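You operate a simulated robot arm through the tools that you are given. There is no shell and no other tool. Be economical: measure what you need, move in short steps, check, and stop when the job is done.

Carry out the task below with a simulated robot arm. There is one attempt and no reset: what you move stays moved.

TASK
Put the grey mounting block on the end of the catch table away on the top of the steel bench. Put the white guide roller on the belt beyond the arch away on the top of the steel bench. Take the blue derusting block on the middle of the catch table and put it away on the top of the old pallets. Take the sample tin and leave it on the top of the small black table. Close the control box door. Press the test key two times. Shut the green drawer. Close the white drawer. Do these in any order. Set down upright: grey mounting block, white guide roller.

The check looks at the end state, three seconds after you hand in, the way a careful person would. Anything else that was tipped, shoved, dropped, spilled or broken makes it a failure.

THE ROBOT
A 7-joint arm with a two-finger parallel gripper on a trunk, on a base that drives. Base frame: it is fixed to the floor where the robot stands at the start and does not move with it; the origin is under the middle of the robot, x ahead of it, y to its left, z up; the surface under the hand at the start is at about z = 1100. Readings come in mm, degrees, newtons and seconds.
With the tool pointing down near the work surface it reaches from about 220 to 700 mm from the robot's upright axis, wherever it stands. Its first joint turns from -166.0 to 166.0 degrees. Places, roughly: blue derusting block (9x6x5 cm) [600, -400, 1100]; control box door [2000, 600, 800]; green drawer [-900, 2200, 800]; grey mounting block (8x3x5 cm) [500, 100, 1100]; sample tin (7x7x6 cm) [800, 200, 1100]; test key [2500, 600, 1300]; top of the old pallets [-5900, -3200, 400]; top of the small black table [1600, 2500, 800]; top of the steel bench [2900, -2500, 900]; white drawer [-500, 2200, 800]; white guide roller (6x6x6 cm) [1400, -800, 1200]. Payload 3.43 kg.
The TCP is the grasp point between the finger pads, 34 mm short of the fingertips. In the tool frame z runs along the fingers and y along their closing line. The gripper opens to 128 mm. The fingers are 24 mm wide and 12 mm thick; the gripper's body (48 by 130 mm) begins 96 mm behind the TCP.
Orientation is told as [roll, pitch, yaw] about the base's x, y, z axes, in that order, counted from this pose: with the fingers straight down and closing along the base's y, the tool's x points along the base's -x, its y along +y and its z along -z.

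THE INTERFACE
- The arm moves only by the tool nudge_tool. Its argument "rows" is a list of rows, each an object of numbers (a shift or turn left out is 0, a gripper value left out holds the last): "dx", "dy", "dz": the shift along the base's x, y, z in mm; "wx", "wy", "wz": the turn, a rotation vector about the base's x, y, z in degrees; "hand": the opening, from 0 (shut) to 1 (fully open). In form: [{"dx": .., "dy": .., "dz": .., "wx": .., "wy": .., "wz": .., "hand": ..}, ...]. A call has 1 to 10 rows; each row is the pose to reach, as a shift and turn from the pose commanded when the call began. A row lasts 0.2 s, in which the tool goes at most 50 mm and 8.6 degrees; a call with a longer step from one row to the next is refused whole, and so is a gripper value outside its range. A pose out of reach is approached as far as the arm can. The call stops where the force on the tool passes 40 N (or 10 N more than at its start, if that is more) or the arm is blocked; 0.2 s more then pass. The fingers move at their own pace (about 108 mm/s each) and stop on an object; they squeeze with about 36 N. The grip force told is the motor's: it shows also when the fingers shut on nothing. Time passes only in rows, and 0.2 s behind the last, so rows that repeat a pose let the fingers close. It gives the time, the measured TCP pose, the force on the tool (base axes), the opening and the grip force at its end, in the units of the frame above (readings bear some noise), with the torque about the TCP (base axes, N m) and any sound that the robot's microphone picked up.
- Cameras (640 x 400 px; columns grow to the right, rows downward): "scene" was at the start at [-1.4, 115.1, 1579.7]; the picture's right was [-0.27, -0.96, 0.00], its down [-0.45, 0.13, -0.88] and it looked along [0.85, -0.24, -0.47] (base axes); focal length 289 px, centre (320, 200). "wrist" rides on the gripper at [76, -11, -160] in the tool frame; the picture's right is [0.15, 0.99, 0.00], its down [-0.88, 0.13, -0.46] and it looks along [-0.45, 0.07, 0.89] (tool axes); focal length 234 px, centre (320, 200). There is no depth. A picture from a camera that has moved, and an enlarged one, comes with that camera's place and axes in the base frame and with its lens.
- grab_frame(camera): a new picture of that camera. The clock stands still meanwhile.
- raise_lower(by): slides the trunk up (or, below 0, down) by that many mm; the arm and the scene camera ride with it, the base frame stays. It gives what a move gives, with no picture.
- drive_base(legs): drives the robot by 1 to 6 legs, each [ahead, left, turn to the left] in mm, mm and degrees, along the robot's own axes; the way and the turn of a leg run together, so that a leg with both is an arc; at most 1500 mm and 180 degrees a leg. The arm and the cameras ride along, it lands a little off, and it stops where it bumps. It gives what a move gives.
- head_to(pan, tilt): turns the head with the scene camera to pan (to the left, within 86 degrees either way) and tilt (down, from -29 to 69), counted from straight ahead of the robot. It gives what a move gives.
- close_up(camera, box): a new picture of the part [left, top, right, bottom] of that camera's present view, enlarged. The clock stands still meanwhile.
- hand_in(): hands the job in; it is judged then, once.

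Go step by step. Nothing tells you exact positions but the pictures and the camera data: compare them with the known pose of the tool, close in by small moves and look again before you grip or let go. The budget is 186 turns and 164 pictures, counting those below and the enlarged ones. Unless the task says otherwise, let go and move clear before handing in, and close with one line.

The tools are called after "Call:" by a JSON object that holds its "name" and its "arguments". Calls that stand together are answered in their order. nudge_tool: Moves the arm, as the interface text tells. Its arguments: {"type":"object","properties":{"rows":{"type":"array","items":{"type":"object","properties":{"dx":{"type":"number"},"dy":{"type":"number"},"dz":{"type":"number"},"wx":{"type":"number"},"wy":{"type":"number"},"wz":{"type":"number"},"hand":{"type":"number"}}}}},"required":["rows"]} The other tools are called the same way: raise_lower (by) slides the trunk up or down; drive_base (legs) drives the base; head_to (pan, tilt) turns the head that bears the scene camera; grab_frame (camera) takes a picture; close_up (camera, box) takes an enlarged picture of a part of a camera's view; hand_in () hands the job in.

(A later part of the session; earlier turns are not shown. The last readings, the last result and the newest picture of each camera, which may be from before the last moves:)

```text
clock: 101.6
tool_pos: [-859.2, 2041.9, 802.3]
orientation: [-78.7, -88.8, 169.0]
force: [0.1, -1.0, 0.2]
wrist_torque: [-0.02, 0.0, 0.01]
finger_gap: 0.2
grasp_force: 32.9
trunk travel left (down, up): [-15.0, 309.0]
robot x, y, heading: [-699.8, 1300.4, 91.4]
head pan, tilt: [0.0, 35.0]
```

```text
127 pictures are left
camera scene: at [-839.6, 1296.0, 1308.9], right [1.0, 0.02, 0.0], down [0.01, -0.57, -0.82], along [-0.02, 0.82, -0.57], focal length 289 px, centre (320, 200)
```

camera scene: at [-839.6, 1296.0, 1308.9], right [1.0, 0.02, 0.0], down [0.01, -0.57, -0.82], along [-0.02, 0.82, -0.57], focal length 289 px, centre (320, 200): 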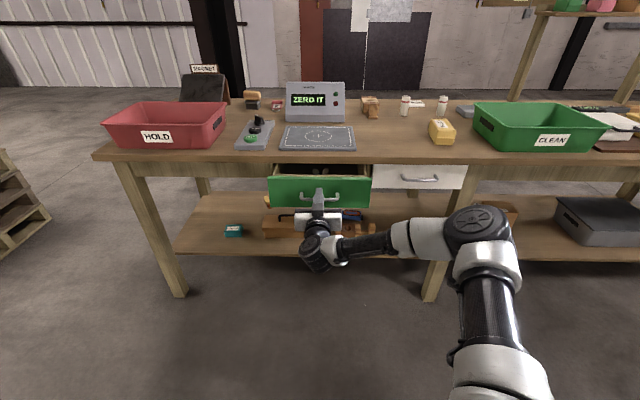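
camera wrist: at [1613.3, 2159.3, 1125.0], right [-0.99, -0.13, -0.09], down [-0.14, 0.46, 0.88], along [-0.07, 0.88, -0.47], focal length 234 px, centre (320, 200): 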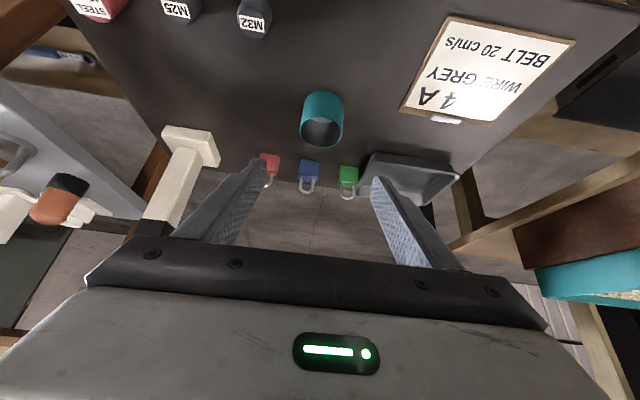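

Call:
{"name": "nudge_tool", "arguments": {"rows": [{"dy": 20}, {"dy": 40}, {"dy": 60}, {"dy": 80}, {"dy": 100}, {"dy": 120}, {"dy": 140}, {"dy": 158}, {"dy": 166}]}}

Call:
{"name": "grab_frame", "arguments": {"camera": "scene"}}

```text
clock: 103.6
tool_pos: [-836.6, 2176.1, 817.2]
orientation: [-70.4, -88.7, 161.0]
force: [-1.1, -4.0, -5.6]
wrist_torque: [-0.12, 0.02, 0.02]
finger_gap: 0.0
grasp_force: 33.1
out of reach, approached as far as the arm can: row 6, 7, 8, 9
trunk travel left (down, up): [-15.0, 309.0]
robot x, y, heading: [-698.1, 1301.5, 91.3]
head pan, tilt: [0.0, 35.0]
```

```text
126 pictures are left
camera scene: at [-839.7, 1296.4, 1308.7], right [1.0, 0.02, 0.0], down [0.01, -0.57, -0.82], along [-0.02, 0.82, -0.57], focal length 289 px, centre (320, 200)
```

scene: 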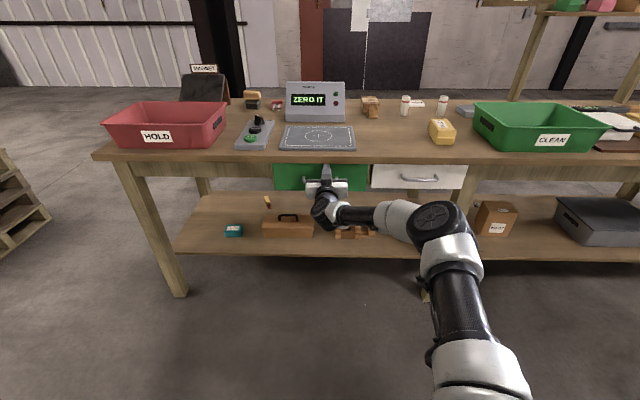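

It's almost in, at the limit of reach. I'll back the fist off, shift the base, and finish.

Call:
{"name": "nudge_tool", "arguments": {"rows": [{"dy": -50}, {"dy": -100}]}}

Call:
{"name": "drive_base", "arguments": {"legs": [[40, 100, 0]]}}

```text
clock: 104.2
tool_pos: [-836.8, 2076.1, 821.5]
orientation: [-83.6, -88.9, 174.0]
force: [-1.3, -1.7, 0.7]
wrist_torque: [0.03, -0.01, -0.02]
finger_gap: 0.0
grasp_force: 32.9
trunk travel left (down, up): [-15.0, 309.0]
robot x, y, heading: [-701.0, 1299.7, 91.3]
head pan, tilt: [0.0, 35.0]
```

```text
clock: 105.8
tool_pos: [-936.0, 2113.0, 820.9]
orientation: [-80.0, -88.8, 170.1]
force: [-0.3, 0.5, 0.3]
wrist_torque: [0.0, 0.01, 0.03]
finger_gap: 0.0
grasp_force: 33.0
trunk travel left (down, up): [-15.0, 309.0]
robot x, y, heading: [-800.4, 1337.9, 91.0]
head pan, tilt: [0.0, 35.0]
```

Call:
{"name": "nudge_tool", "arguments": {"rows": [{"dx": 40, "dz": -10}, {"dx": 76, "dz": -18}, {"dx": 76, "dz": -18, "dy": 25}, {"dx": 76, "dz": -18, "dy": 50}, {"dx": 76, "dz": -18, "dy": 70}, {"dx": 76, "dz": -18, "dy": 85}, {"dx": 76, "dz": -18, "dy": 100}]}}

Call:
{"name": "grab_frame", "arguments": {"camera": "scene"}}

```text
clock: 107.3
tool_pos: [-859.9, 2200.3, 802.6]
orientation: [-82.0, -88.8, 172.3]
force: [1.9, -16.7, 4.6]
wrist_torque: [0.31, 0.02, -0.08]
finger_gap: 0.0
grasp_force: 32.9
trunk travel left (down, up): [-15.0, 309.0]
robot x, y, heading: [-802.0, 1337.0, 91.0]
head pan, tilt: [0.0, 35.0]
stopped in row 7: the force on the tool passed its limit at 52 N (the readings are from after the stop); the commanded pose is now the measured one
```

```text
125 pictures are left
camera scene: at [-939.7, 1331.3, 1309.0], right [1.0, 0.02, 0.0], down [0.01, -0.57, -0.82], along [-0.02, 0.82, -0.57], focal length 289 px, centre (320, 200)
```

scene: 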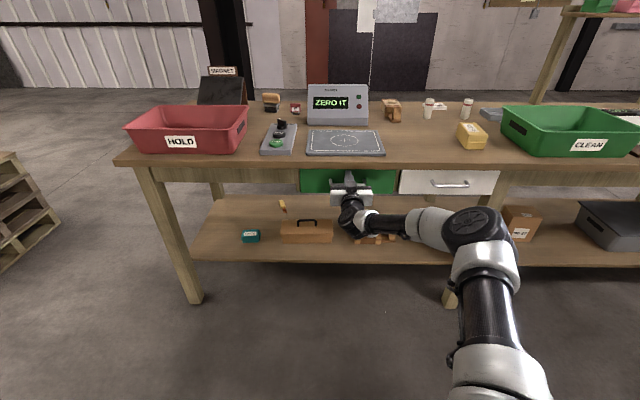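

Both drawers are shut. I'll retract and return the tool to straight down.

Call:
{"name": "nudge_tool", "arguments": {"rows": [{"dy": -45}, {"dy": -90}, {"dy": -135}, {"dy": -180}, {"dy": -225}, {"dy": -260}, {"dy": -260, "dz": 40, "wx": -8.5}, {"dy": -260, "dz": 80, "wx": -17}, {"dy": -260, "dz": 120, "wx": -25.5}, {"dy": -260, "dz": 160, "wx": -34}]}}

Call:
{"name": "grab_frame", "arguments": {"camera": "scene"}}

Call:
{"name": "nudge_tool", "arguments": {"rows": [{"dz": 20, "wx": -8.5, "dx": 30}, {"dz": 40, "wx": -17, "dx": 60}, {"dz": 60, "wx": -25.5, "dx": 90}, {"dz": 60, "wx": -34, "dx": 120, "dy": -20}, {"dz": 60, "wx": -42.5, "dx": 140, "dy": -40}, {"dz": 60, "wx": -51, "dx": 140, "dy": -60}, {"dz": 60, "wx": -55, "dx": 140, "dy": -80}]}}

```text
clock: 109.5
tool_pos: [-859.6, 1939.0, 961.5]
orientation: [-1.5, -55.6, 92.2]
force: [-0.1, 0.4, -0.7]
wrist_torque: [0.03, 0.05, 0.05]
finger_gap: 0.0
grasp_force: 33.2
trunk travel left (down, up): [-15.0, 309.0]
robot x, y, heading: [-800.4, 1332.7, 91.4]
head pan, tilt: [0.0, 35.0]
```

```text
124 pictures are left
camera scene: at [-939.6, 1333.3, 1308.7], right [1.0, 0.02, 0.0], down [0.01, -0.57, -0.82], along [-0.02, 0.82, -0.57], focal length 289 px, centre (320, 200)
```

scene: 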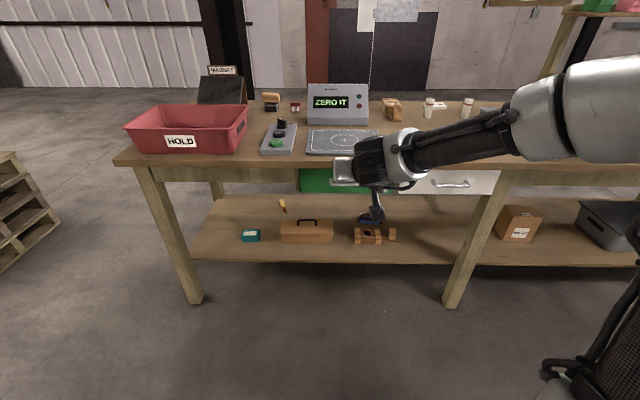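

```text
clock: 111.1
tool_pos: [-718.1, 1859.6, 1019.5]
orientation: [0.1, -0.6, 91.3]
force: [-0.1, -0.1, 0.6]
wrist_torque: [0.03, -0.03, 0.0]
finger_gap: 0.0
grasp_force: 33.1
trunk travel left (down, up): [-15.0, 309.0]
robot x, y, heading: [-799.9, 1340.2, 91.1]
head pan, tilt: [0.0, 35.0]
```

Call:
{"name": "raise_lower", "arguments": {"by": 260}}

Call:
{"name": "drive_base", "arguments": {"legs": [[0, 0, -91], [760, 0, 0], [0, -1300, 0]]}}

Call:
{"name": "grab_frame", "arguments": {"camera": "scene"}}

Call:
{"name": "grab_frame", "arguments": {"camera": "wrist"}}

```text
clock: 113.8
tool_pos: [-719.4, 1861.2, 1278.7]
orientation: [0.2, -0.7, 91.2]
force: [0.8, -0.7, 1.1]
wrist_torque: [-0.03, 0.01, 0.0]
finger_gap: 0.1
grasp_force: 33.4
trunk travel left (down, up): [-275.0, 49.0]
robot x, y, heading: [-803.1, 1338.1, 91.1]
head pan, tilt: [0.0, 35.0]
```

```text
clock: 134.7
tool_pos: [423.1, -146.7, 1279.1]
orientation: [0.2, -0.7, -3.5]
force: [0.1, 0.1, 0.0]
wrist_torque: [0.02, 0.0, -0.03]
finger_gap: 0.0
grasp_force: 32.7
trunk travel left (down, up): [-275.0, 49.0]
robot x, y, heading: [-91.2, -21.6, -3.3]
head pan, tilt: [0.0, 35.0]
```

```text
123 pictures are left
camera scene: at [-84.0, 117.2, 1568.9], right [-0.06, -1.0, 0.0], down [-0.57, 0.03, -0.82], along [0.82, -0.05, -0.57], focal length 289 px, centre (320, 200)
```

scene: 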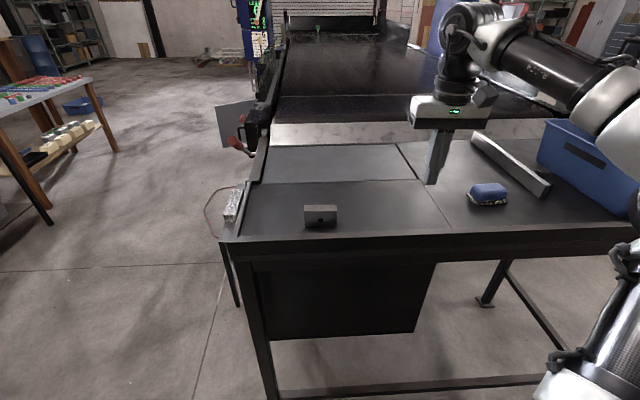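

```text
122 pictures are left
camera wrist: at [345.1, -152.1, 1438.4], right [-0.09, 1.0, 0.0], down [0.88, 0.08, 0.47], along [0.47, 0.04, -0.88], focal length 234 px, centre (320, 200)
```

wrist: 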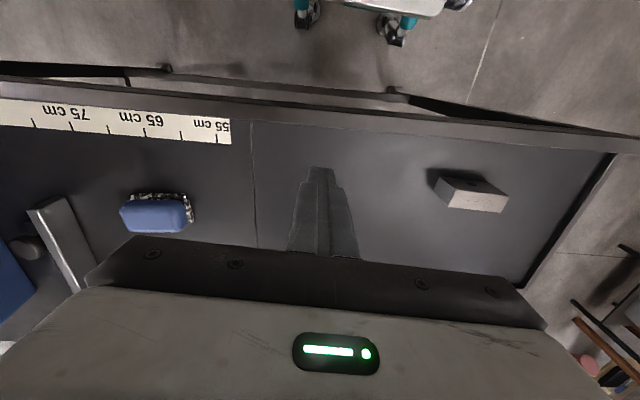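

The grey block is ahead, its long side along y, at about (490,82). I'll zoom in to pin it down.

Call:
{"name": "close_up", "arguments": {"camera": "wrist", "box": [400, 140, 560, 240]}}

Call:
{"name": "close_up", "arguments": {"camera": "scene", "box": [260, 170, 388, 250]}}

```text
4.00 times, centred on (480, 190) of wrist
camera zoom: at [345.1, -152.1, 1438.4], right [-0.09, 1.0, 0.0], down [0.88, 0.08, 0.47], along [0.47, 0.04, -0.88], focal length 937 px, centre (-320, 240)
```

zoom: 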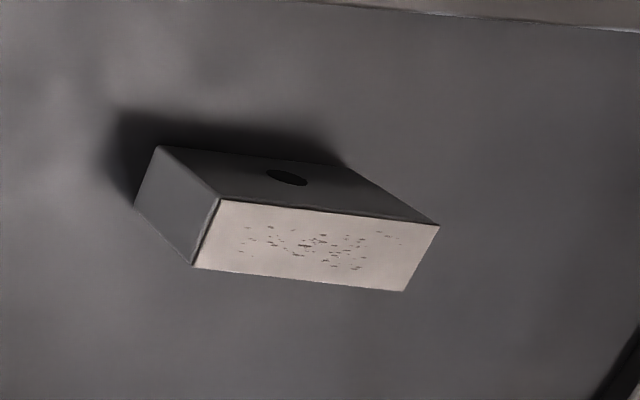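

```text
5.00 times, centred on (324, 210) of scene
camera zoom: at [-84.0, 117.2, 1568.9], right [-0.06, -1.0, 0.0], down [-0.57, 0.03, -0.82], along [0.82, -0.05, -0.57], focal length 1446 px, centre (300, 150)
```

zoom: 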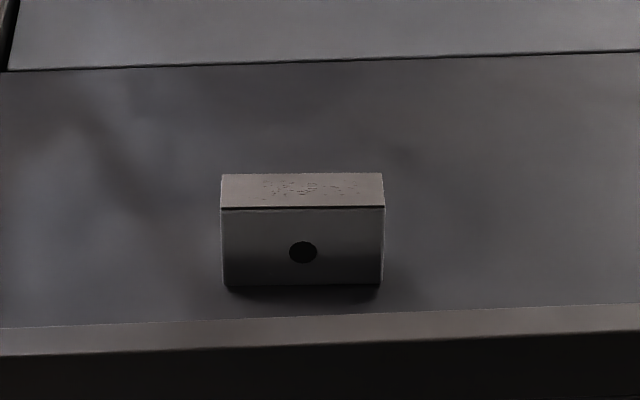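

Block centre is at (482,83), long axis within 2° of the finger closing line. I'll go above it with the hand open.

Call:
{"name": "nudge_tool", "arguments": {"rows": [{"dx": 15, "dy": 46, "hand": 1}, {"dx": 30, "dy": 92}, {"dx": 45, "dy": 140}, {"dx": 55, "dy": 186}, {"dx": 59, "dy": 230}, {"dx": 59, "dy": 230, "dz": -40}, {"dx": 59, "dy": 230, "dz": -70}]}}

Call:
{"name": "grab_frame", "arguments": {"camera": "wrist"}}

```text
refused: row 3 steps farther than a row can; nothing moved
```

```text
119 pictures are left
camera wrist: at [345.1, -152.1, 1438.4], right [-0.09, 1.0, 0.0], down [0.88, 0.08, 0.47], along [0.47, 0.04, -0.88], focal length 234 px, centre (320, 200)
```

wrist: 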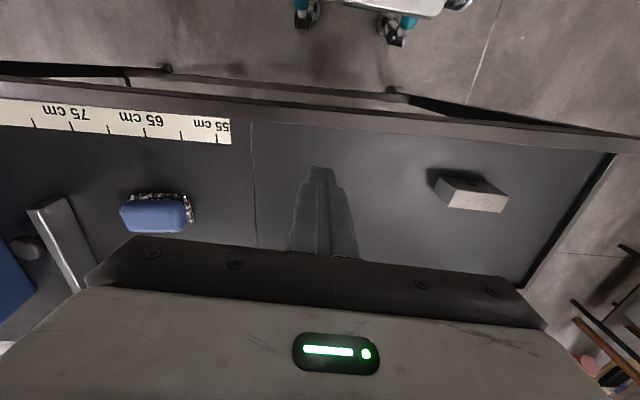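

Call:
{"name": "nudge_tool", "arguments": {"rows": [{"dx": 12, "dy": 46, "hand": 1}, {"dx": 24, "dy": 92}, {"dx": 36, "dy": 138}, {"dx": 48, "dy": 184}, {"dx": 58, "dy": 230}, {"dx": 58, "dy": 230, "dz": -40}, {"dx": 58, "dy": 230, "dz": -70}]}}

Call:
{"name": "grab_frame", "arguments": {"camera": "wrist"}}

```text
clock: 136.3
tool_pos: [484.5, 84.8, 1211.4]
orientation: [0.2, -0.6, -3.5]
force: [0.3, -0.7, -0.3]
wrist_torque: [0.03, -0.01, 0.0]
finger_gap: 127.9
grasp_force: 0.0
trunk travel left (down, up): [-275.0, 49.0]
robot x, y, heading: [-89.3, -25.1, -3.4]
head pan, tilt: [0.0, 35.0]
```

```text
118 pictures are left
camera wrist: at [405.0, 79.3, 1370.3], right [-0.09, 1.0, 0.0], down [0.88, 0.08, 0.47], along [0.47, 0.04, -0.88], focal length 234 px, centre (320, 200)
```

wrist: 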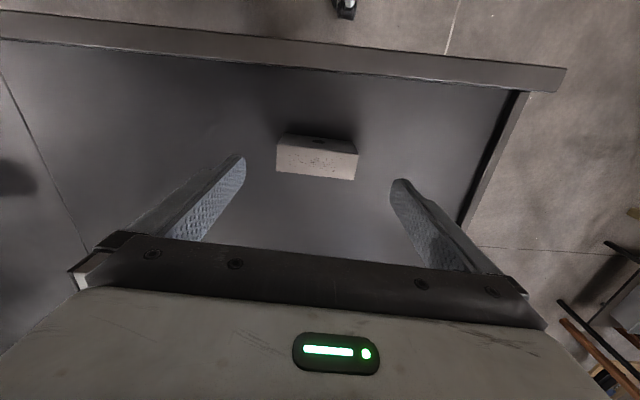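

Call:
{"name": "nudge_tool", "arguments": {"rows": [{"dx": -3, "dy": -2, "dz": -35}, {"dx": -3, "dy": -2, "dz": -70}, {"dx": -3, "dy": -2, "dz": -70, "hand": 0.45}, {"dx": -3, "dy": -2, "dz": -70, "hand": 0.45}, {"dx": -3, "dy": -2, "dz": -70, "hand": 0.45}]}}

Call:
{"name": "grab_frame", "arguments": {"camera": "wrist"}}

```text
clock: 137.5
tool_pos: [478.4, 82.4, 1140.5]
orientation: [0.2, -0.7, -3.5]
force: [0.9, -1.9, 2.7]
wrist_torque: [-0.25, -0.05, 0.04]
finger_gap: 80.0
grasp_force: 35.8
trunk travel left (down, up): [-275.0, 49.0]
robot x, y, heading: [-90.9, -22.2, -3.3]
head pan, tilt: [0.0, 35.0]
```

```text
117 pictures are left
camera wrist: at [399.5, 76.8, 1300.2], right [-0.09, 1.0, 0.0], down [0.88, 0.08, 0.47], along [0.47, 0.04, -0.88], focal length 234 px, centre (320, 200)
```

wrist: 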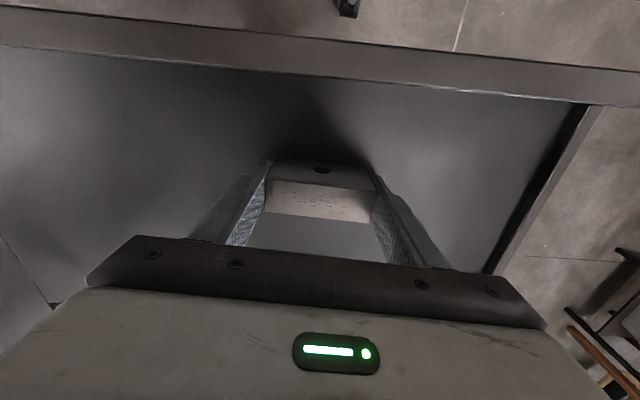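

Gripped at 80 mm. I'll lift, pull back, and look to the right for the way to the steel bench.

Call:
{"name": "nudge_tool", "arguments": {"rows": [{"dz": 45}, {"dz": 90}, {"dz": 135}, {"dz": 180}, {"dz": 190, "dx": -40, "dy": -20}, {"dz": 190, "dx": -80, "dy": -50}, {"dz": 190, "dx": -110, "dy": -85}, {"dz": 190, "dx": -130, "dy": -125}]}}

Call:
{"name": "head_to", "arguments": {"pan": -50, "tilt": 15}}

Call:
{"name": "grab_frame", "arguments": {"camera": "scene"}}

Call:
{"name": "head_to", "arguments": {"pan": -86, "tilt": 10}}

Call:
{"name": "grab_frame", "arguments": {"camera": "scene"}}

```text
clock: 139.3
tool_pos: [347.7, -43.5, 1329.7]
orientation: [0.2, -0.8, -3.4]
force: [0.3, 1.2, -3.6]
wrist_torque: [-0.01, 0.02, -0.01]
finger_gap: 79.9
grasp_force: 36.1
trunk travel left (down, up): [-275.0, 49.0]
robot x, y, heading: [-86.4, -24.4, -3.5]
head pan, tilt: [0.0, 35.0]
```

```text
clock: 140.4
tool_pos: [348.4, -43.3, 1329.0]
orientation: [0.2, -0.8, -3.4]
force: [0.6, 0.1, -3.0]
wrist_torque: [0.01, 0.03, 0.0]
finger_gap: 79.7
grasp_force: 36.1
trunk travel left (down, up): [-275.0, 49.0]
robot x, y, heading: [-91.0, -22.4, -3.4]
head pan, tilt: [-50.0, 15.0]
```

```text
116 pictures are left
camera scene: at [-116.0, 47.5, 1600.8], right [-0.8, -0.6, 0.0], down [-0.15, 0.21, -0.97], along [0.58, -0.78, -0.26], focal length 289 px, centre (320, 200)
```

scene: 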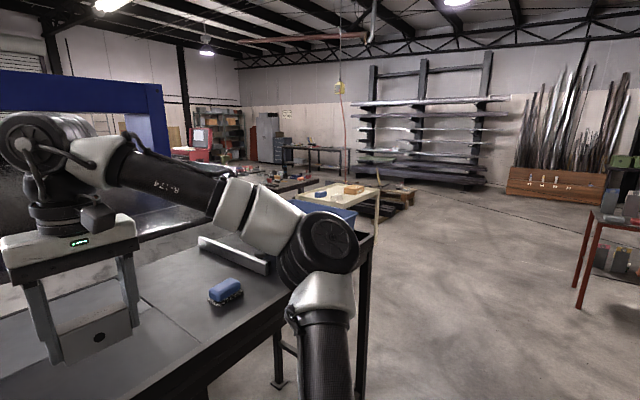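

```text
clock: 141.5
tool_pos: [348.6, -43.2, 1328.8]
orientation: [0.2, -0.7, -3.4]
force: [-0.4, 0.6, -2.9]
wrist_torque: [-0.01, 0.01, -0.04]
finger_gap: 79.7
grasp_force: 35.6
trunk travel left (down, up): [-275.0, 49.0]
robot x, y, heading: [-91.9, -25.4, -3.4]
head pan, tilt: [-85.9, 10.0]
```

```text
115 pictures are left
camera scene: at [-170.7, 29.5, 1609.0], right [-1.0, -0.01, 0.0], down [0.0, 0.17, -0.98], along [0.01, -0.98, -0.17], focal length 289 px, centre (320, 200)
```

scene: 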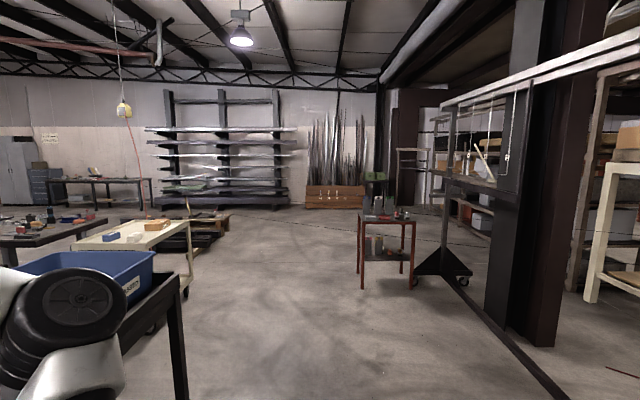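

Route: strafe right past the table end, which is at about y=−1150, then go ahead between the conveyor and the white cart.

Call:
{"name": "drive_base", "arguments": {"legs": [[-60, 0, 3.4], [0, -850, 0], [0, -870, 0], [900, 0, 0]]}}

Call:
{"name": "head_to", "arguments": {"pan": -30, "tilt": 15}}

Call:
{"name": "grab_frame", "arguments": {"camera": "scene"}}

Call:
{"name": "head_to", "arguments": {"pan": 15, "tilt": 15}}

Call:
{"name": "grab_frame", "arguments": {"camera": "scene"}}

```text
clock: 163.5
tool_pos: [1237.6, -1722.5, 1326.5]
orientation: [0.1, -0.6, 1.2]
force: [1.4, 0.4, -2.9]
wrist_torque: [0.01, 0.01, 0.01]
finger_gap: 79.9
grasp_force: 35.9
trunk travel left (down, up): [-275.0, 49.0]
robot x, y, heading: [797.0, -1734.4, 0.9]
head pan, tilt: [-85.9, 10.0]
```

```text
clock: 164.7
tool_pos: [1237.9, -1722.6, 1328.2]
orientation: [0.2, -0.7, 1.1]
force: [0.3, -0.3, -3.9]
wrist_torque: [0.0, 0.0, 0.01]
finger_gap: 79.9
grasp_force: 35.9
trunk travel left (down, up): [-275.0, 49.0]
robot x, y, heading: [798.5, -1736.6, 1.2]
head pan, tilt: [-30.0, 15.0]
```

```text
114 pictures are left
camera scene: at [787.8, -1642.8, 1600.9], right [-0.48, -0.87, 0.0], down [-0.23, 0.13, -0.97], along [0.84, -0.47, -0.26], focal length 289 px, centre (320, 200)
```

scene: 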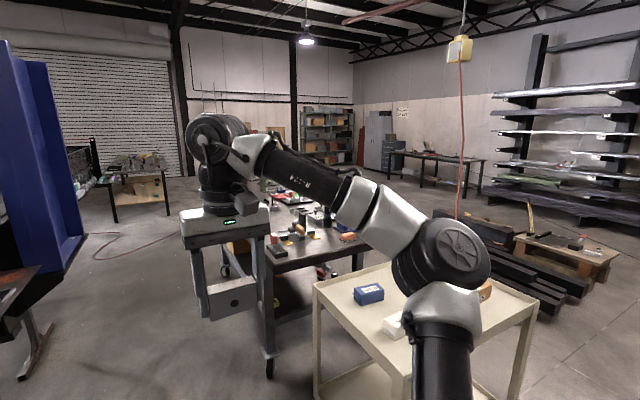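

```text
clock: 165.8
tool_pos: [1238.7, -1722.0, 1328.9]
orientation: [0.2, -0.7, 1.1]
force: [-0.2, -0.1, -2.8]
wrist_torque: [-0.01, -0.01, 0.01]
finger_gap: 79.9
grasp_force: 35.9
trunk travel left (down, up): [-275.0, 49.0]
robot x, y, heading: [797.9, -1736.3, 1.0]
head pan, tilt: [15.0, 15.0]
```

```text
113 pictures are left
camera scene: at [795.9, -1571.8, 1600.8], right [0.28, -0.96, 0.0], down [-0.25, -0.07, -0.97], along [0.93, 0.27, -0.26], focal length 289 px, centre (320, 200)
```

scene: 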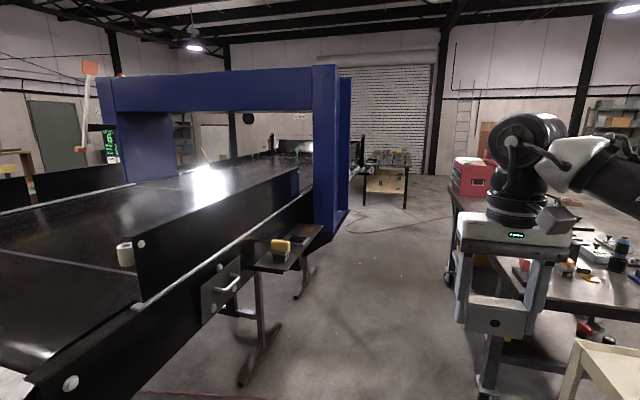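

The steel bench front edge is near y≈−2090, from x≈2150 on, with a white cart before it. I'll turn to face −y and strafe along.

Call:
{"name": "drive_base", "arguments": {"legs": [[0, 160, 0], [0, 0, -91], [0, 900, 0], [0, 900, 0]]}}

Call:
{"name": "head_to", "arguments": {"pan": 0, "tilt": 35}}

Call:
{"name": "grab_frame", "arguments": {"camera": "scene"}}

```text
clock: 189.0
tool_pos: [2578.1, -2036.7, 1328.7]
orientation: [0.1, -0.7, -90.1]
force: [-0.4, 0.1, -3.6]
wrist_torque: [0.01, -0.02, 0.02]
finger_gap: 80.0
grasp_force: 35.8
trunk travel left (down, up): [-275.0, 49.0]
robot x, y, heading: [2571.0, -1598.5, -90.2]
head pan, tilt: [15.0, 15.0]
```

```text
clock: 189.9
tool_pos: [2578.3, -2037.9, 1327.1]
orientation: [0.2, -0.7, -90.0]
force: [0.4, 0.2, -3.0]
wrist_torque: [-0.04, -0.01, 0.0]
finger_gap: 80.0
grasp_force: 36.1
trunk travel left (down, up): [-275.0, 49.0]
robot x, y, heading: [2574.8, -1596.5, -90.1]
head pan, tilt: [0.0, 35.0]
```

```text
112 pictures are left
camera scene: at [2714.7, -1596.1, 1568.9], right [-1.0, 0.0, 0.0], down [0.0, 0.57, -0.82], along [0.0, -0.82, -0.57], focal length 289 px, centre (320, 200)
```

scene: 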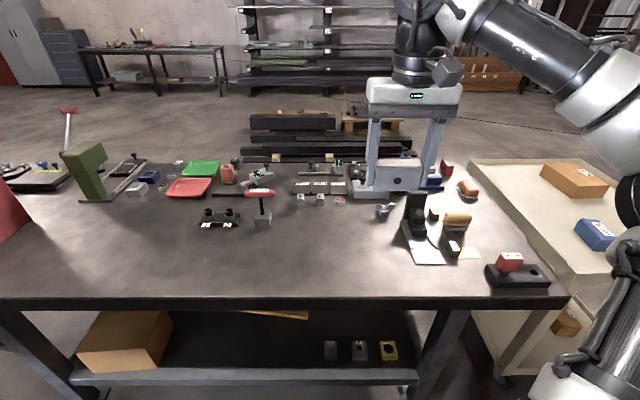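

The bench front is at y≈−2085, and the strip in front of the tools is free. I'll set the grey block at about (2690,−2225).

Call:
{"name": "raise_lower", "arguments": {"by": -200}}

Call:
{"name": "nudge_tool", "arguments": {"rows": [{"dx": 25, "dy": -40}, {"dx": 50, "dy": -80}, {"dx": 75, "dy": -120}, {"dx": 95, "dy": -160}, {"dx": 110, "dy": -188}, {"dx": 110, "dy": -188, "dz": -45}, {"dx": 110, "dy": -188, "dz": -90}, {"dx": 110, "dy": -188, "dz": -130}]}}

Call:
{"name": "grab_frame", "arguments": {"camera": "scene"}}

Call:
{"name": "grab_frame", "arguments": {"camera": "wrist"}}

```text
clock: 192.0
tool_pos: [2577.8, -2036.7, 1128.7]
orientation: [0.2, -0.7, -90.1]
force: [-0.3, -0.2, -2.8]
wrist_torque: [0.01, 0.0, 0.02]
finger_gap: 80.1
grasp_force: 36.3
trunk travel left (down, up): [-75.0, 249.0]
robot x, y, heading: [2573.7, -1596.6, -90.2]
head pan, tilt: [0.0, 35.0]
```

```text
clock: 193.8
tool_pos: [2688.2, -2226.9, 995.5]
orientation: [0.2, -0.8, -90.1]
force: [-0.3, 0.6, -3.5]
wrist_torque: [0.0, 0.03, -0.01]
finger_gap: 80.0
grasp_force: 36.0
out of reach, approached as far as the arm can: row 4, 5, 6
trunk travel left (down, up): [-75.0, 249.0]
robot x, y, heading: [2573.9, -1598.0, -89.9]
head pan, tilt: [0.0, 35.0]
```

```text
111 pictures are left
camera scene: at [2714.8, -1595.9, 1368.9], right [-1.0, 0.0, 0.0], down [0.0, 0.57, -0.82], along [0.0, -0.82, -0.57], focal length 289 px, centre (320, 200)
```

scene: 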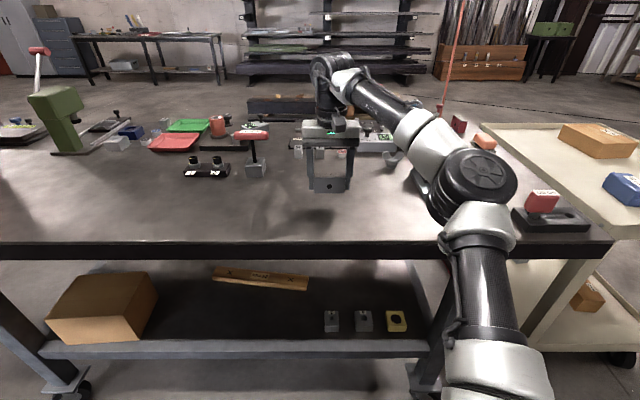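

```text
110 pictures are left
camera wrist: at [2676.3, -2147.8, 1155.6], right [0.99, 0.14, 0.0], down [0.13, -0.87, 0.47], along [0.07, -0.46, -0.88], focal length 234 px, centre (320, 200)
```

wrist: 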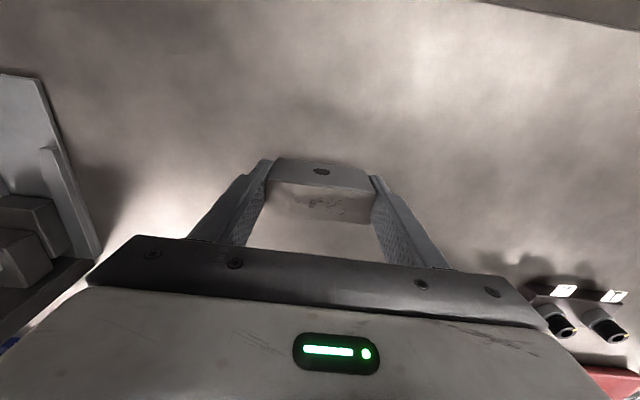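

Call:
{"name": "nudge_tool", "arguments": {"rows": [{"dz": -20}, {"dz": -40}, {"dz": -46}, {"dz": -50}, {"dz": -53}]}}

Call:
{"name": "grab_frame", "arguments": {"camera": "scene"}}

```text
clock: 194.9
tool_pos: [2687.7, -2225.6, 954.4]
orientation: [0.1, -1.3, -90.0]
force: [-2.4, 6.0, 14.3]
wrist_torque: [0.39, 0.67, -0.22]
finger_gap: 79.9
grasp_force: 36.2
trunk travel left (down, up): [-75.0, 249.0]
robot x, y, heading: [2574.1, -1597.3, -89.9]
head pan, tilt: [0.0, 35.0]
stopped in row 5: the force on the tool passed its limit at 44 N (the readings are from after the stop); the commanded pose is now the measured one
```

```text
109 pictures are left
camera scene: at [2714.3, -1594.2, 1368.6], right [-1.0, 0.0, 0.0], down [0.0, 0.57, -0.82], along [0.0, -0.82, -0.57], focal length 289 px, centre (320, 200)
```

scene: 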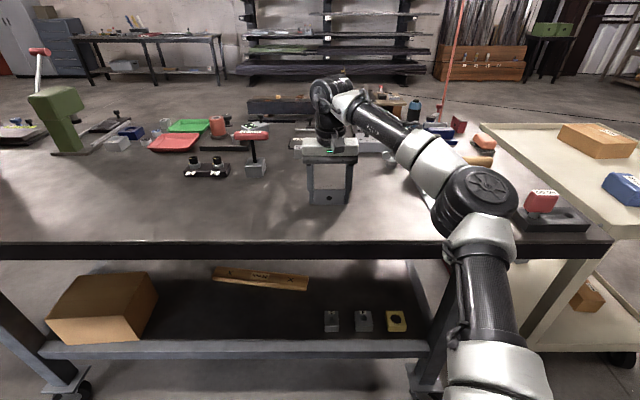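

Call:
{"name": "close_up", "arguments": {"camera": "scene", "box": [270, 120, 550, 250]}}

```text
2.29 times, centred on (410, 185) of scene
camera zoom: at [2714.3, -1594.2, 1368.6], right [-1.0, 0.0, 0.0], down [0.0, 0.57, -0.82], along [0.0, -0.82, -0.57], focal length 661 px, centre (114, 234)
```

zoom: 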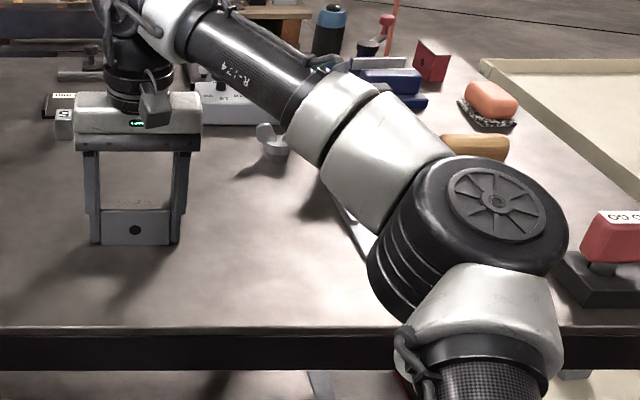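

The block stands on the bench (surface ≈914). I'll release it and go straight up.

Call:
{"name": "nudge_tool", "arguments": {"rows": [{"dz": 1, "hand": 0.85}, {"dz": 1, "hand": 0.85}, {"dz": 1, "hand": 0.85}, {"dz": 40}, {"dz": 85}, {"dz": 130}, {"dz": 160, "dy": 40}, {"dz": 170, "dy": 85}]}}

Call:
{"name": "grab_frame", "arguments": {"camera": "wrist"}}

Call:
{"name": "grab_frame", "arguments": {"camera": "scene"}}

```text
clock: 196.7
tool_pos: [2689.6, -2141.4, 1124.7]
orientation: [0.3, -1.1, -90.1]
force: [0.7, -0.9, -0.2]
wrist_torque: [0.05, 0.01, 0.03]
finger_gap: 108.6
grasp_force: 0.1
out of reach, approached as far as the arm can: row 6
trunk travel left (down, up): [-75.0, 249.0]
robot x, y, heading: [2575.2, -1598.5, -90.0]
head pan, tilt: [0.0, 35.0]
```

```text
107 pictures are left
camera wrist: at [2678.7, -2061.3, 1283.1], right [0.99, 0.14, 0.0], down [0.13, -0.87, 0.47], along [0.07, -0.47, -0.88], focal length 234 px, centre (320, 200)
```

wrist: 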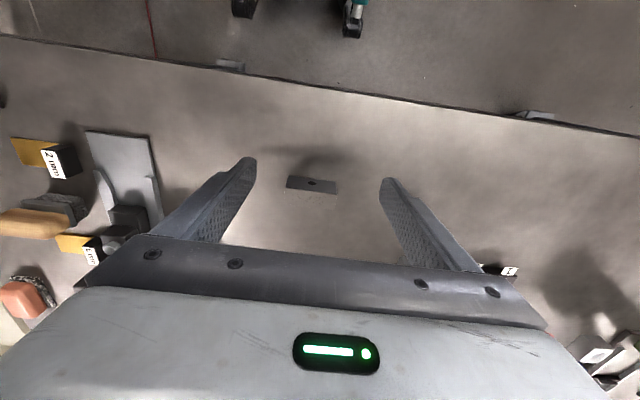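

```text
106 pictures are left
camera scene: at [2714.9, -1596.1, 1368.8], right [-1.0, 0.0, 0.0], down [0.0, 0.57, -0.82], along [0.0, -0.82, -0.57], focal length 289 px, centre (320, 200)
```

scene: 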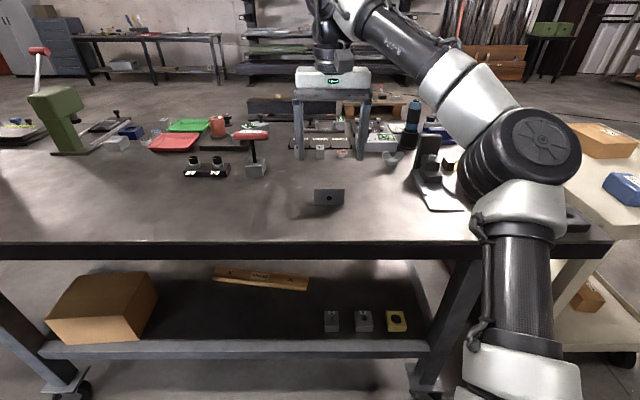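

The grey block stands upright. Before I turn around for the roller, I'll check what's at both sides of me.

Call:
{"name": "raise_lower", "arguments": {"by": 200}}

Call:
{"name": "head_to", "arguments": {"pan": -86, "tilt": 25}}

Call:
{"name": "grab_frame", "arguments": {"camera": "scene"}}

Call:
{"name": "head_to", "arguments": {"pan": 86, "tilt": 25}}

Call:
{"name": "grab_frame", "arguments": {"camera": "scene"}}

```text
clock: 198.9
tool_pos: [2691.1, -2140.6, 1325.0]
orientation: [0.2, -1.1, -90.1]
force: [0.0, -0.8, -0.4]
wrist_torque: [0.0, -0.01, 0.0]
finger_gap: 109.0
grasp_force: 0.1
trunk travel left (down, up): [-275.0, 49.0]
robot x, y, heading: [2574.3, -1596.4, -90.1]
head pan, tilt: [0.0, 35.0]
```

```text
clock: 200.5
tool_pos: [2690.8, -2141.9, 1325.0]
orientation: [0.2, -1.1, -90.1]
force: [-0.1, -0.4, 0.1]
wrist_torque: [0.0, 0.02, -0.01]
finger_gap: 108.6
grasp_force: 0.0
trunk travel left (down, up): [-275.0, 49.0]
robot x, y, heading: [2573.7, -1598.6, -90.0]
head pan, tilt: [-85.9, 25.0]
```

```text
105 pictures are left
camera scene: at [2622.9, -1514.3, 1584.6], right [-0.07, 1.0, 0.0], down [0.42, 0.03, -0.91], along [-0.9, -0.06, -0.42], focal length 289 px, centre (320, 200)
```

scene: 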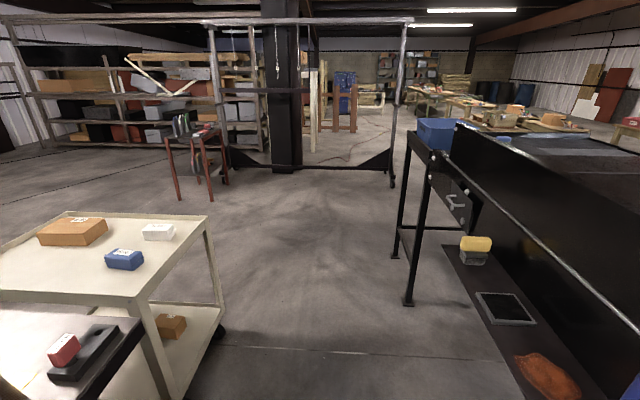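

```text
clock: 203.1
tool_pos: [2690.6, -2141.3, 1323.6]
orientation: [0.2, -1.1, -90.1]
force: [-1.4, 0.5, -0.3]
wrist_torque: [-0.01, -0.02, 0.0]
finger_gap: 108.7
grasp_force: 0.0
trunk travel left (down, up): [-275.0, 49.0]
robot x, y, heading: [2573.6, -1600.5, -90.1]
head pan, tilt: [85.9, 25.0]
```

```text
104 pictures are left
camera scene: at [2806.7, -1514.7, 1584.6], right [-0.07, -1.0, 0.0], down [-0.42, 0.03, -0.91], along [0.9, -0.07, -0.42], focal length 289 px, centre (320, 200)
```

scene: 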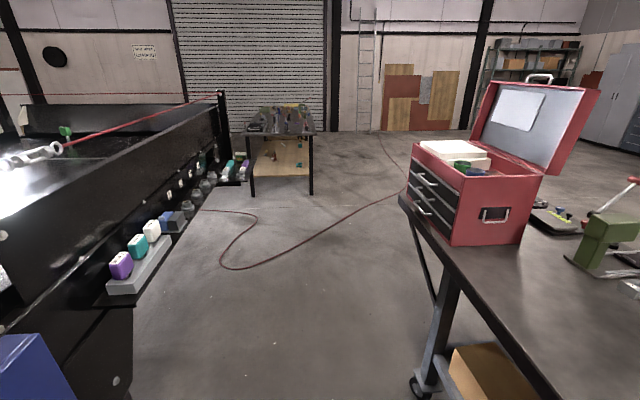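

The conveyor ledge reaches y≈−1120, so I won't turn here. I'll pull the arm in, strafe back to x≈1250, and turn there.

Call:
{"name": "nudge_tool", "arguments": {"rows": [{"dy": 40, "dx": -20}, {"dy": 80, "dx": -40}, {"dy": 120, "dx": -60}, {"dy": 160, "dx": -80}]}}

Call:
{"name": "drive_base", "arguments": {"legs": [[0, -700, 0], [0, -640, 0], [0, 0, 180]]}}

Call:
{"name": "head_to", "arguments": {"pan": 0, "tilt": 30}}

Call:
{"name": "grab_frame", "arguments": {"camera": "scene"}}

Call:
{"name": "grab_frame", "arguments": {"camera": "wrist"}}

```text
clock: 204.1
tool_pos: [2609.1, -1979.6, 1326.1]
orientation: [0.2, -1.0, -90.1]
force: [-0.8, -0.3, -0.1]
wrist_torque: [0.02, 0.01, -0.02]
finger_gap: 108.8
grasp_force: 0.1
trunk travel left (down, up): [-275.0, 49.0]
robot x, y, heading: [2574.1, -1596.2, -90.3]
head pan, tilt: [85.9, 25.0]
```

```text
clock: 224.9
tool_pos: [1220.4, -1199.2, 1325.7]
orientation: [0.1, -1.1, 86.5]
force: [0.0, 0.7, -0.5]
wrist_torque: [0.04, 0.01, 0.02]
finger_gap: 108.9
grasp_force: 0.1
trunk travel left (down, up): [-275.0, 49.0]
robot x, y, heading: [1233.7, -1584.4, 86.5]
head pan, tilt: [85.9, 25.0]
```

```text
clock: 226.5
tool_pos: [1219.8, -1198.8, 1326.0]
orientation: [0.2, -1.1, 86.5]
force: [1.3, -0.2, -0.3]
wrist_torque: [-0.03, 0.01, -0.02]
finger_gap: 108.8
grasp_force: 0.1
trunk travel left (down, up): [-275.0, 49.0]
robot x, y, heading: [1234.6, -1585.7, 86.8]
head pan, tilt: [0.0, 30.0]
```

```text
103 pictures are left
camera scene: at [1094.1, -1575.4, 1576.7], right [1.0, -0.06, 0.0], down [-0.03, -0.5, -0.87], along [0.05, 0.86, -0.5], focal length 289 px, centre (320, 200)
```

scene: 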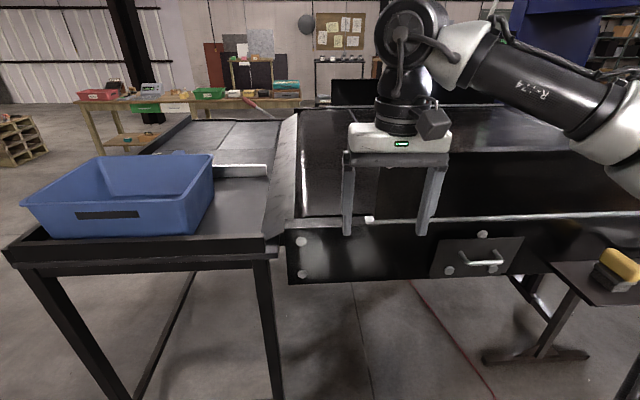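

```text
102 pictures are left
camera wrist: at [1226.7, -1277.7, 1484.6], right [-1.0, -0.09, 0.0], down [-0.08, 0.88, 0.47], along [-0.04, 0.47, -0.88], focal length 234 px, centre (320, 200)
```

wrist: 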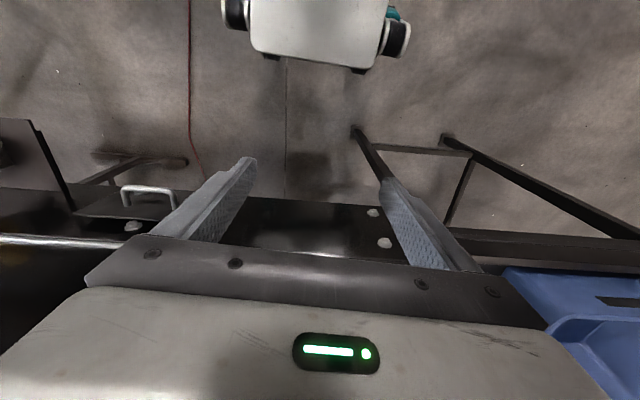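

The roller is hidden behind the gripper. I'll drive up a bit, raise, and look down at the belt with the wrist camera.

Call:
{"name": "raise_lower", "arguments": {"by": 49}}

Call:
{"name": "drive_base", "arguments": {"legs": [[160, -100, 2]]}}

Call:
{"name": "nudge_tool", "arguments": {"rows": [{"dy": 10, "dz": 20}, {"dy": 30, "dz": 40}]}}

Call:
{"name": "grab_frame", "arguments": {"camera": "wrist"}}

Call:
{"name": "grab_frame", "arguments": {"camera": "scene"}}

```text
clock: 227.4
tool_pos: [1220.5, -1199.6, 1374.8]
orientation: [0.1, -1.1, 86.7]
force: [0.1, -0.4, 0.5]
wrist_torque: [0.01, 0.02, -0.01]
finger_gap: 108.7
grasp_force: 0.2
trunk travel left (down, up): [-324.0, 0.0]
robot x, y, heading: [1230.4, -1584.0, 86.4]
head pan, tilt: [0.0, 30.0]
```

```text
clock: 229.0
tool_pos: [1312.9, -1047.2, 1375.8]
orientation: [0.2, -1.1, 88.4]
force: [0.5, 0.3, 1.1]
wrist_torque: [-0.02, -0.03, 0.01]
finger_gap: 108.7
grasp_force: 0.0
trunk travel left (down, up): [-324.0, 0.0]
robot x, y, heading: [1339.8, -1433.8, 88.5]
head pan, tilt: [0.0, 30.0]
```

```text
clock: 229.6
tool_pos: [1313.9, -1016.7, 1415.2]
orientation: [0.3, -1.1, 88.5]
force: [-1.1, 0.3, -0.5]
wrist_torque: [-0.01, -0.02, 0.01]
finger_gap: 108.8
grasp_force: 0.0
trunk travel left (down, up): [-324.0, 0.0]
robot x, y, heading: [1337.1, -1431.0, 88.3]
head pan, tilt: [0.0, 30.0]
```

```text
101 pictures are left
camera wrist: at [1322.0, -1094.8, 1573.5], right [-0.99, -0.12, 0.0], down [-0.11, 0.87, 0.47], along [-0.06, 0.47, -0.88], focal length 234 px, centre (320, 200)
```

wrist: 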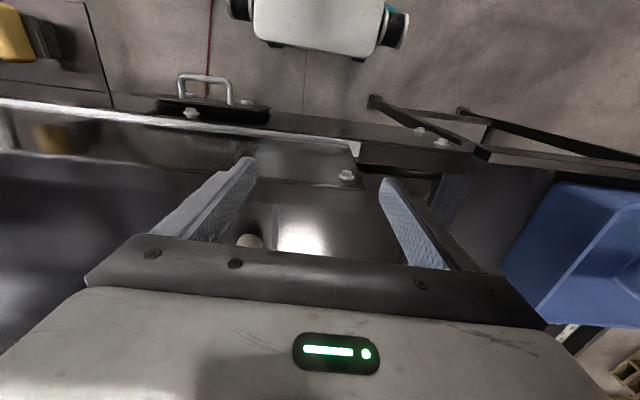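

```text
100 pictures are left
camera scene: at [1200.0, -1427.3, 1625.6], right [1.0, -0.03, 0.0], down [-0.01, -0.5, -0.87], along [0.02, 0.87, -0.5], focal length 289 px, centre (320, 200)
```

scene: 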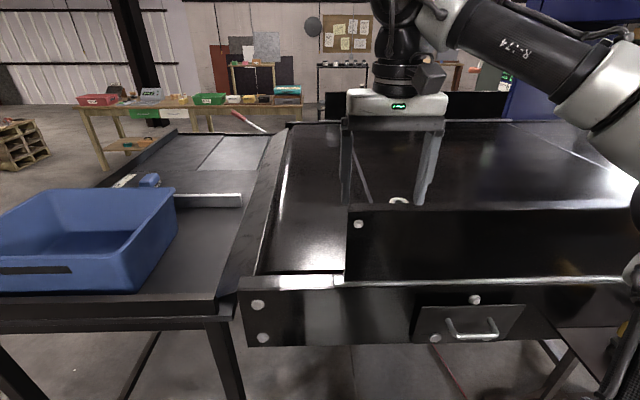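

The roller's top shows behind the side wall, near (1408,−820). I'll hover nearer for a better look.

Call:
{"name": "nudge_tool", "arguments": {"rows": [{"dx": 30, "dy": 20, "dz": 5}, {"dx": 60, "dy": 40, "dz": 10}, {"dx": 92, "dy": 60, "dz": 10}]}}

Call:
{"name": "grab_frame", "arguments": {"camera": "wrist"}}

Call:
{"name": "close_up", "arguments": {"camera": "scene", "box": [330, 120, 490, 240]}}

```text
clock: 230.4
tool_pos: [1405.7, -956.4, 1425.8]
orientation: [0.2, -1.1, 88.4]
force: [0.4, -0.1, -0.1]
wrist_torque: [0.02, 0.0, -0.02]
finger_gap: 108.8
grasp_force: 0.0
trunk travel left (down, up): [-324.0, 0.0]
robot x, y, heading: [1340.0, -1430.7, 88.7]
head pan, tilt: [0.0, 30.0]
```

```text
99 pictures are left
camera wrist: at [1415.9, -1034.3, 1583.8], right [-0.99, -0.12, 0.0], down [-0.1, 0.87, 0.47], along [-0.06, 0.47, -0.88], focal length 234 px, centre (320, 200)
```

wrist: 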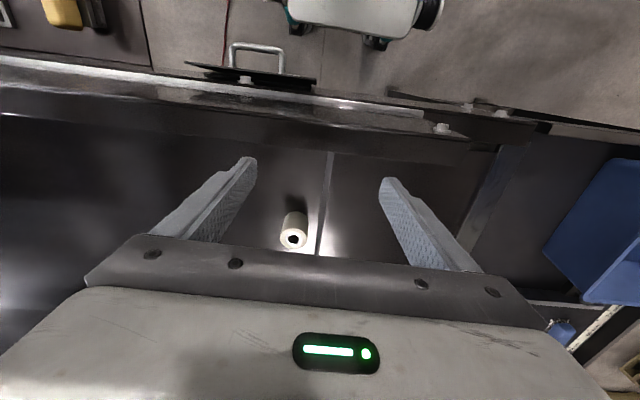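

```text
3.33 times, centred on (410, 180) of scene
camera zoom: at [1200.5, -1427.3, 1625.6], right [1.0, -0.03, 0.0], down [-0.01, -0.5, -0.87], along [0.02, 0.87, -0.5], focal length 964 px, centre (20, 267)
```

zoom: 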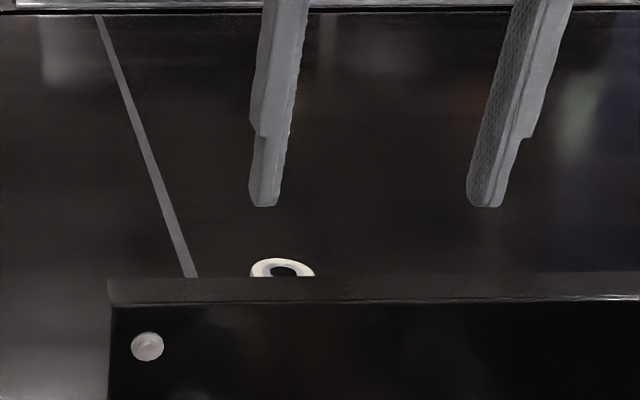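

Roller top triangulates to about (1431,−761,1232). I'll move the base in 90 mm for reach.

Call:
{"name": "drive_base", "arguments": {"legs": [[90, 0, 0]]}}

Call:
{"name": "nudge_tool", "arguments": {"rows": [{"dx": 8, "dy": 30}, {"dx": 16, "dy": 60}, {"dx": 24, "dy": 100, "hand": 0.9}]}}

Call:
{"name": "grab_frame", "arguments": {"camera": "wrist"}}

Call:
{"name": "grab_frame", "arguments": {"camera": "scene"}}

```text
clock: 231.5
tool_pos: [1409.7, -864.9, 1425.7]
orientation: [0.3, -1.1, 88.4]
force: [-0.3, 0.0, -0.6]
wrist_torque: [0.02, -0.02, -0.02]
finger_gap: 108.8
grasp_force: 0.1
trunk travel left (down, up): [-324.0, 0.0]
robot x, y, heading: [1346.3, -1343.6, 88.5]
head pan, tilt: [0.0, 30.0]
```

```text
clock: 232.3
tool_pos: [1430.6, -765.0, 1425.5]
orientation: [0.2, -1.2, 88.5]
force: [0.3, 0.5, 0.7]
wrist_torque: [0.0, 0.03, 0.02]
finger_gap: 115.1
grasp_force: 0.0
trunk travel left (down, up): [-324.0, 0.0]
robot x, y, heading: [1341.2, -1336.3, 88.3]
head pan, tilt: [0.0, 30.0]
```

```text
97 pictures are left
camera wrist: at [1441.6, -843.7, 1583.6], right [-0.99, -0.12, 0.0], down [-0.11, 0.87, 0.47], along [-0.06, 0.47, -0.88], focal length 234 px, centre (320, 200)
```

wrist: 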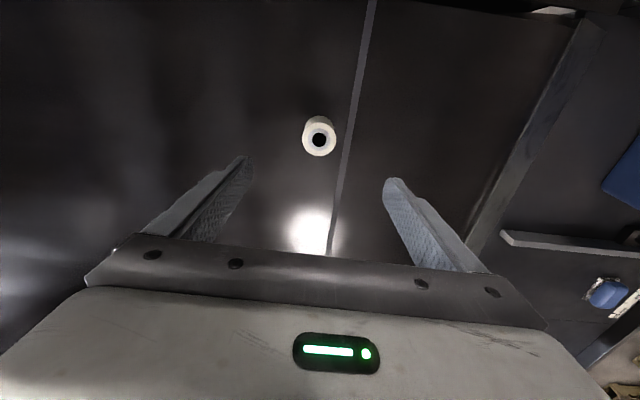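

```text
96 pictures are left
camera scene: at [1201.9, -1335.9, 1625.5], right [1.0, -0.03, 0.0], down [-0.01, -0.5, -0.87], along [0.02, 0.87, -0.5], focal length 289 px, centre (320, 200)
```

scene: 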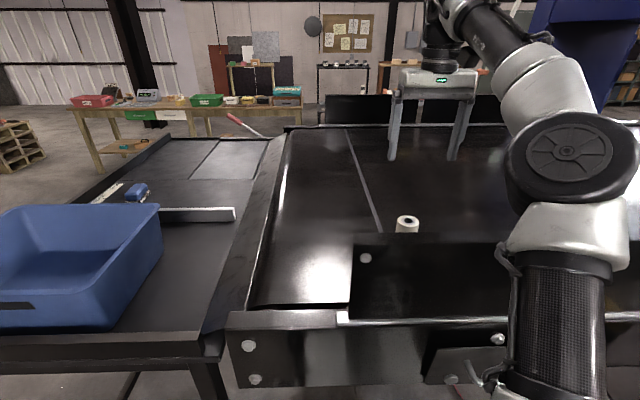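

Call:
{"name": "nudge_tool", "arguments": {"rows": [{"dy": 4, "dz": -40}, {"dy": 8, "dz": -80}, {"dy": 10, "dz": -125}]}}

Call:
{"name": "grab_frame", "arguments": {"camera": "wrist"}}

Call:
{"name": "grab_frame", "arguments": {"camera": "scene"}}

```text
clock: 233.1
tool_pos: [1433.3, -756.1, 1298.6]
orientation: [0.3, -1.2, 88.4]
force: [-1.0, 0.0, -0.1]
wrist_torque: [-0.01, 0.01, 0.04]
finger_gap: 115.0
grasp_force: 0.1
trunk travel left (down, up): [-324.0, 0.0]
robot x, y, heading: [1341.2, -1340.9, 88.5]
head pan, tilt: [0.0, 30.0]
```

```text
95 pictures are left
camera wrist: at [1442.3, -834.5, 1456.8], right [-0.99, -0.12, 0.0], down [-0.1, 0.87, 0.47], along [-0.06, 0.47, -0.88], focal length 234 px, centre (320, 200)
```

wrist: 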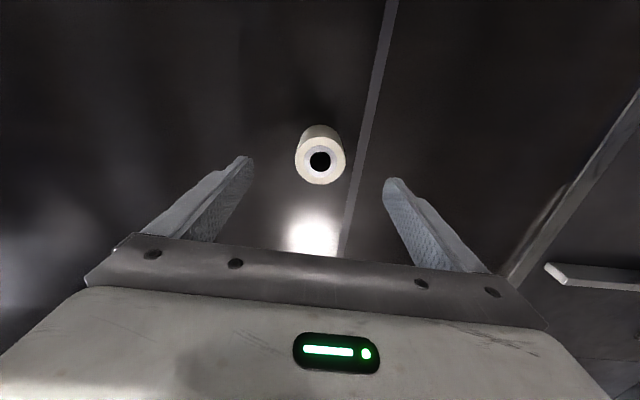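

```text
94 pictures are left
camera scene: at [1203.0, -1336.2, 1625.7], right [1.0, -0.03, 0.0], down [-0.01, -0.5, -0.87], along [0.02, 0.87, -0.5], focal length 289 px, centre (320, 200)
```

scene: 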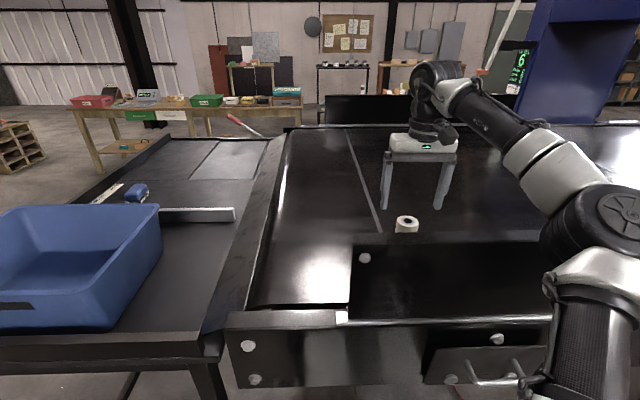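

The roller is at (1432,−757), top at about 1230. I'll descend and grip.

Call:
{"name": "nudge_tool", "arguments": {"rows": [{"dx": -1, "dz": -45}, {"dx": -1, "dz": -87}, {"dx": -1, "dz": -87, "hand": 0.3}, {"dx": -1, "dz": -87, "hand": 0.3}, {"dx": -1, "dz": -87, "hand": 0.3}]}}

Call:
{"name": "grab_frame", "arguments": {"camera": "wrist"}}

```text
clock: 234.3
tool_pos: [1432.5, -757.3, 1214.8]
orientation: [0.1, -1.2, 88.4]
force: [-0.1, 0.2, -0.4]
wrist_torque: [0.03, -0.15, -0.03]
finger_gap: 49.5
grasp_force: 36.2
trunk travel left (down, up): [-324.0, 0.0]
robot x, y, heading: [1342.1, -1338.4, 88.3]
head pan, tilt: [0.0, 30.0]
```

```text
93 pictures are left
camera wrist: at [1441.8, -836.0, 1373.2], right [-0.99, -0.12, 0.0], down [-0.1, 0.87, 0.47], along [-0.06, 0.47, -0.88], focal length 234 px, centre (320, 200)
```

wrist: 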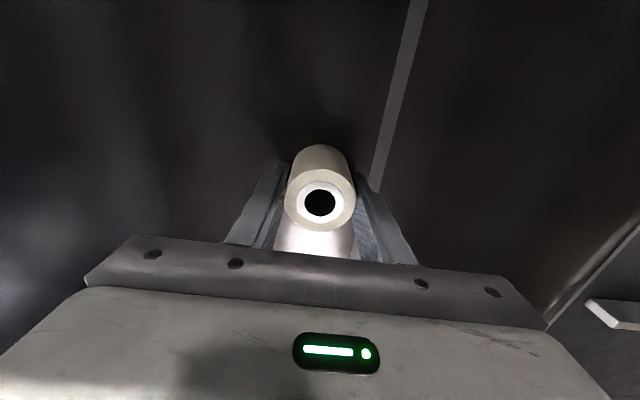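

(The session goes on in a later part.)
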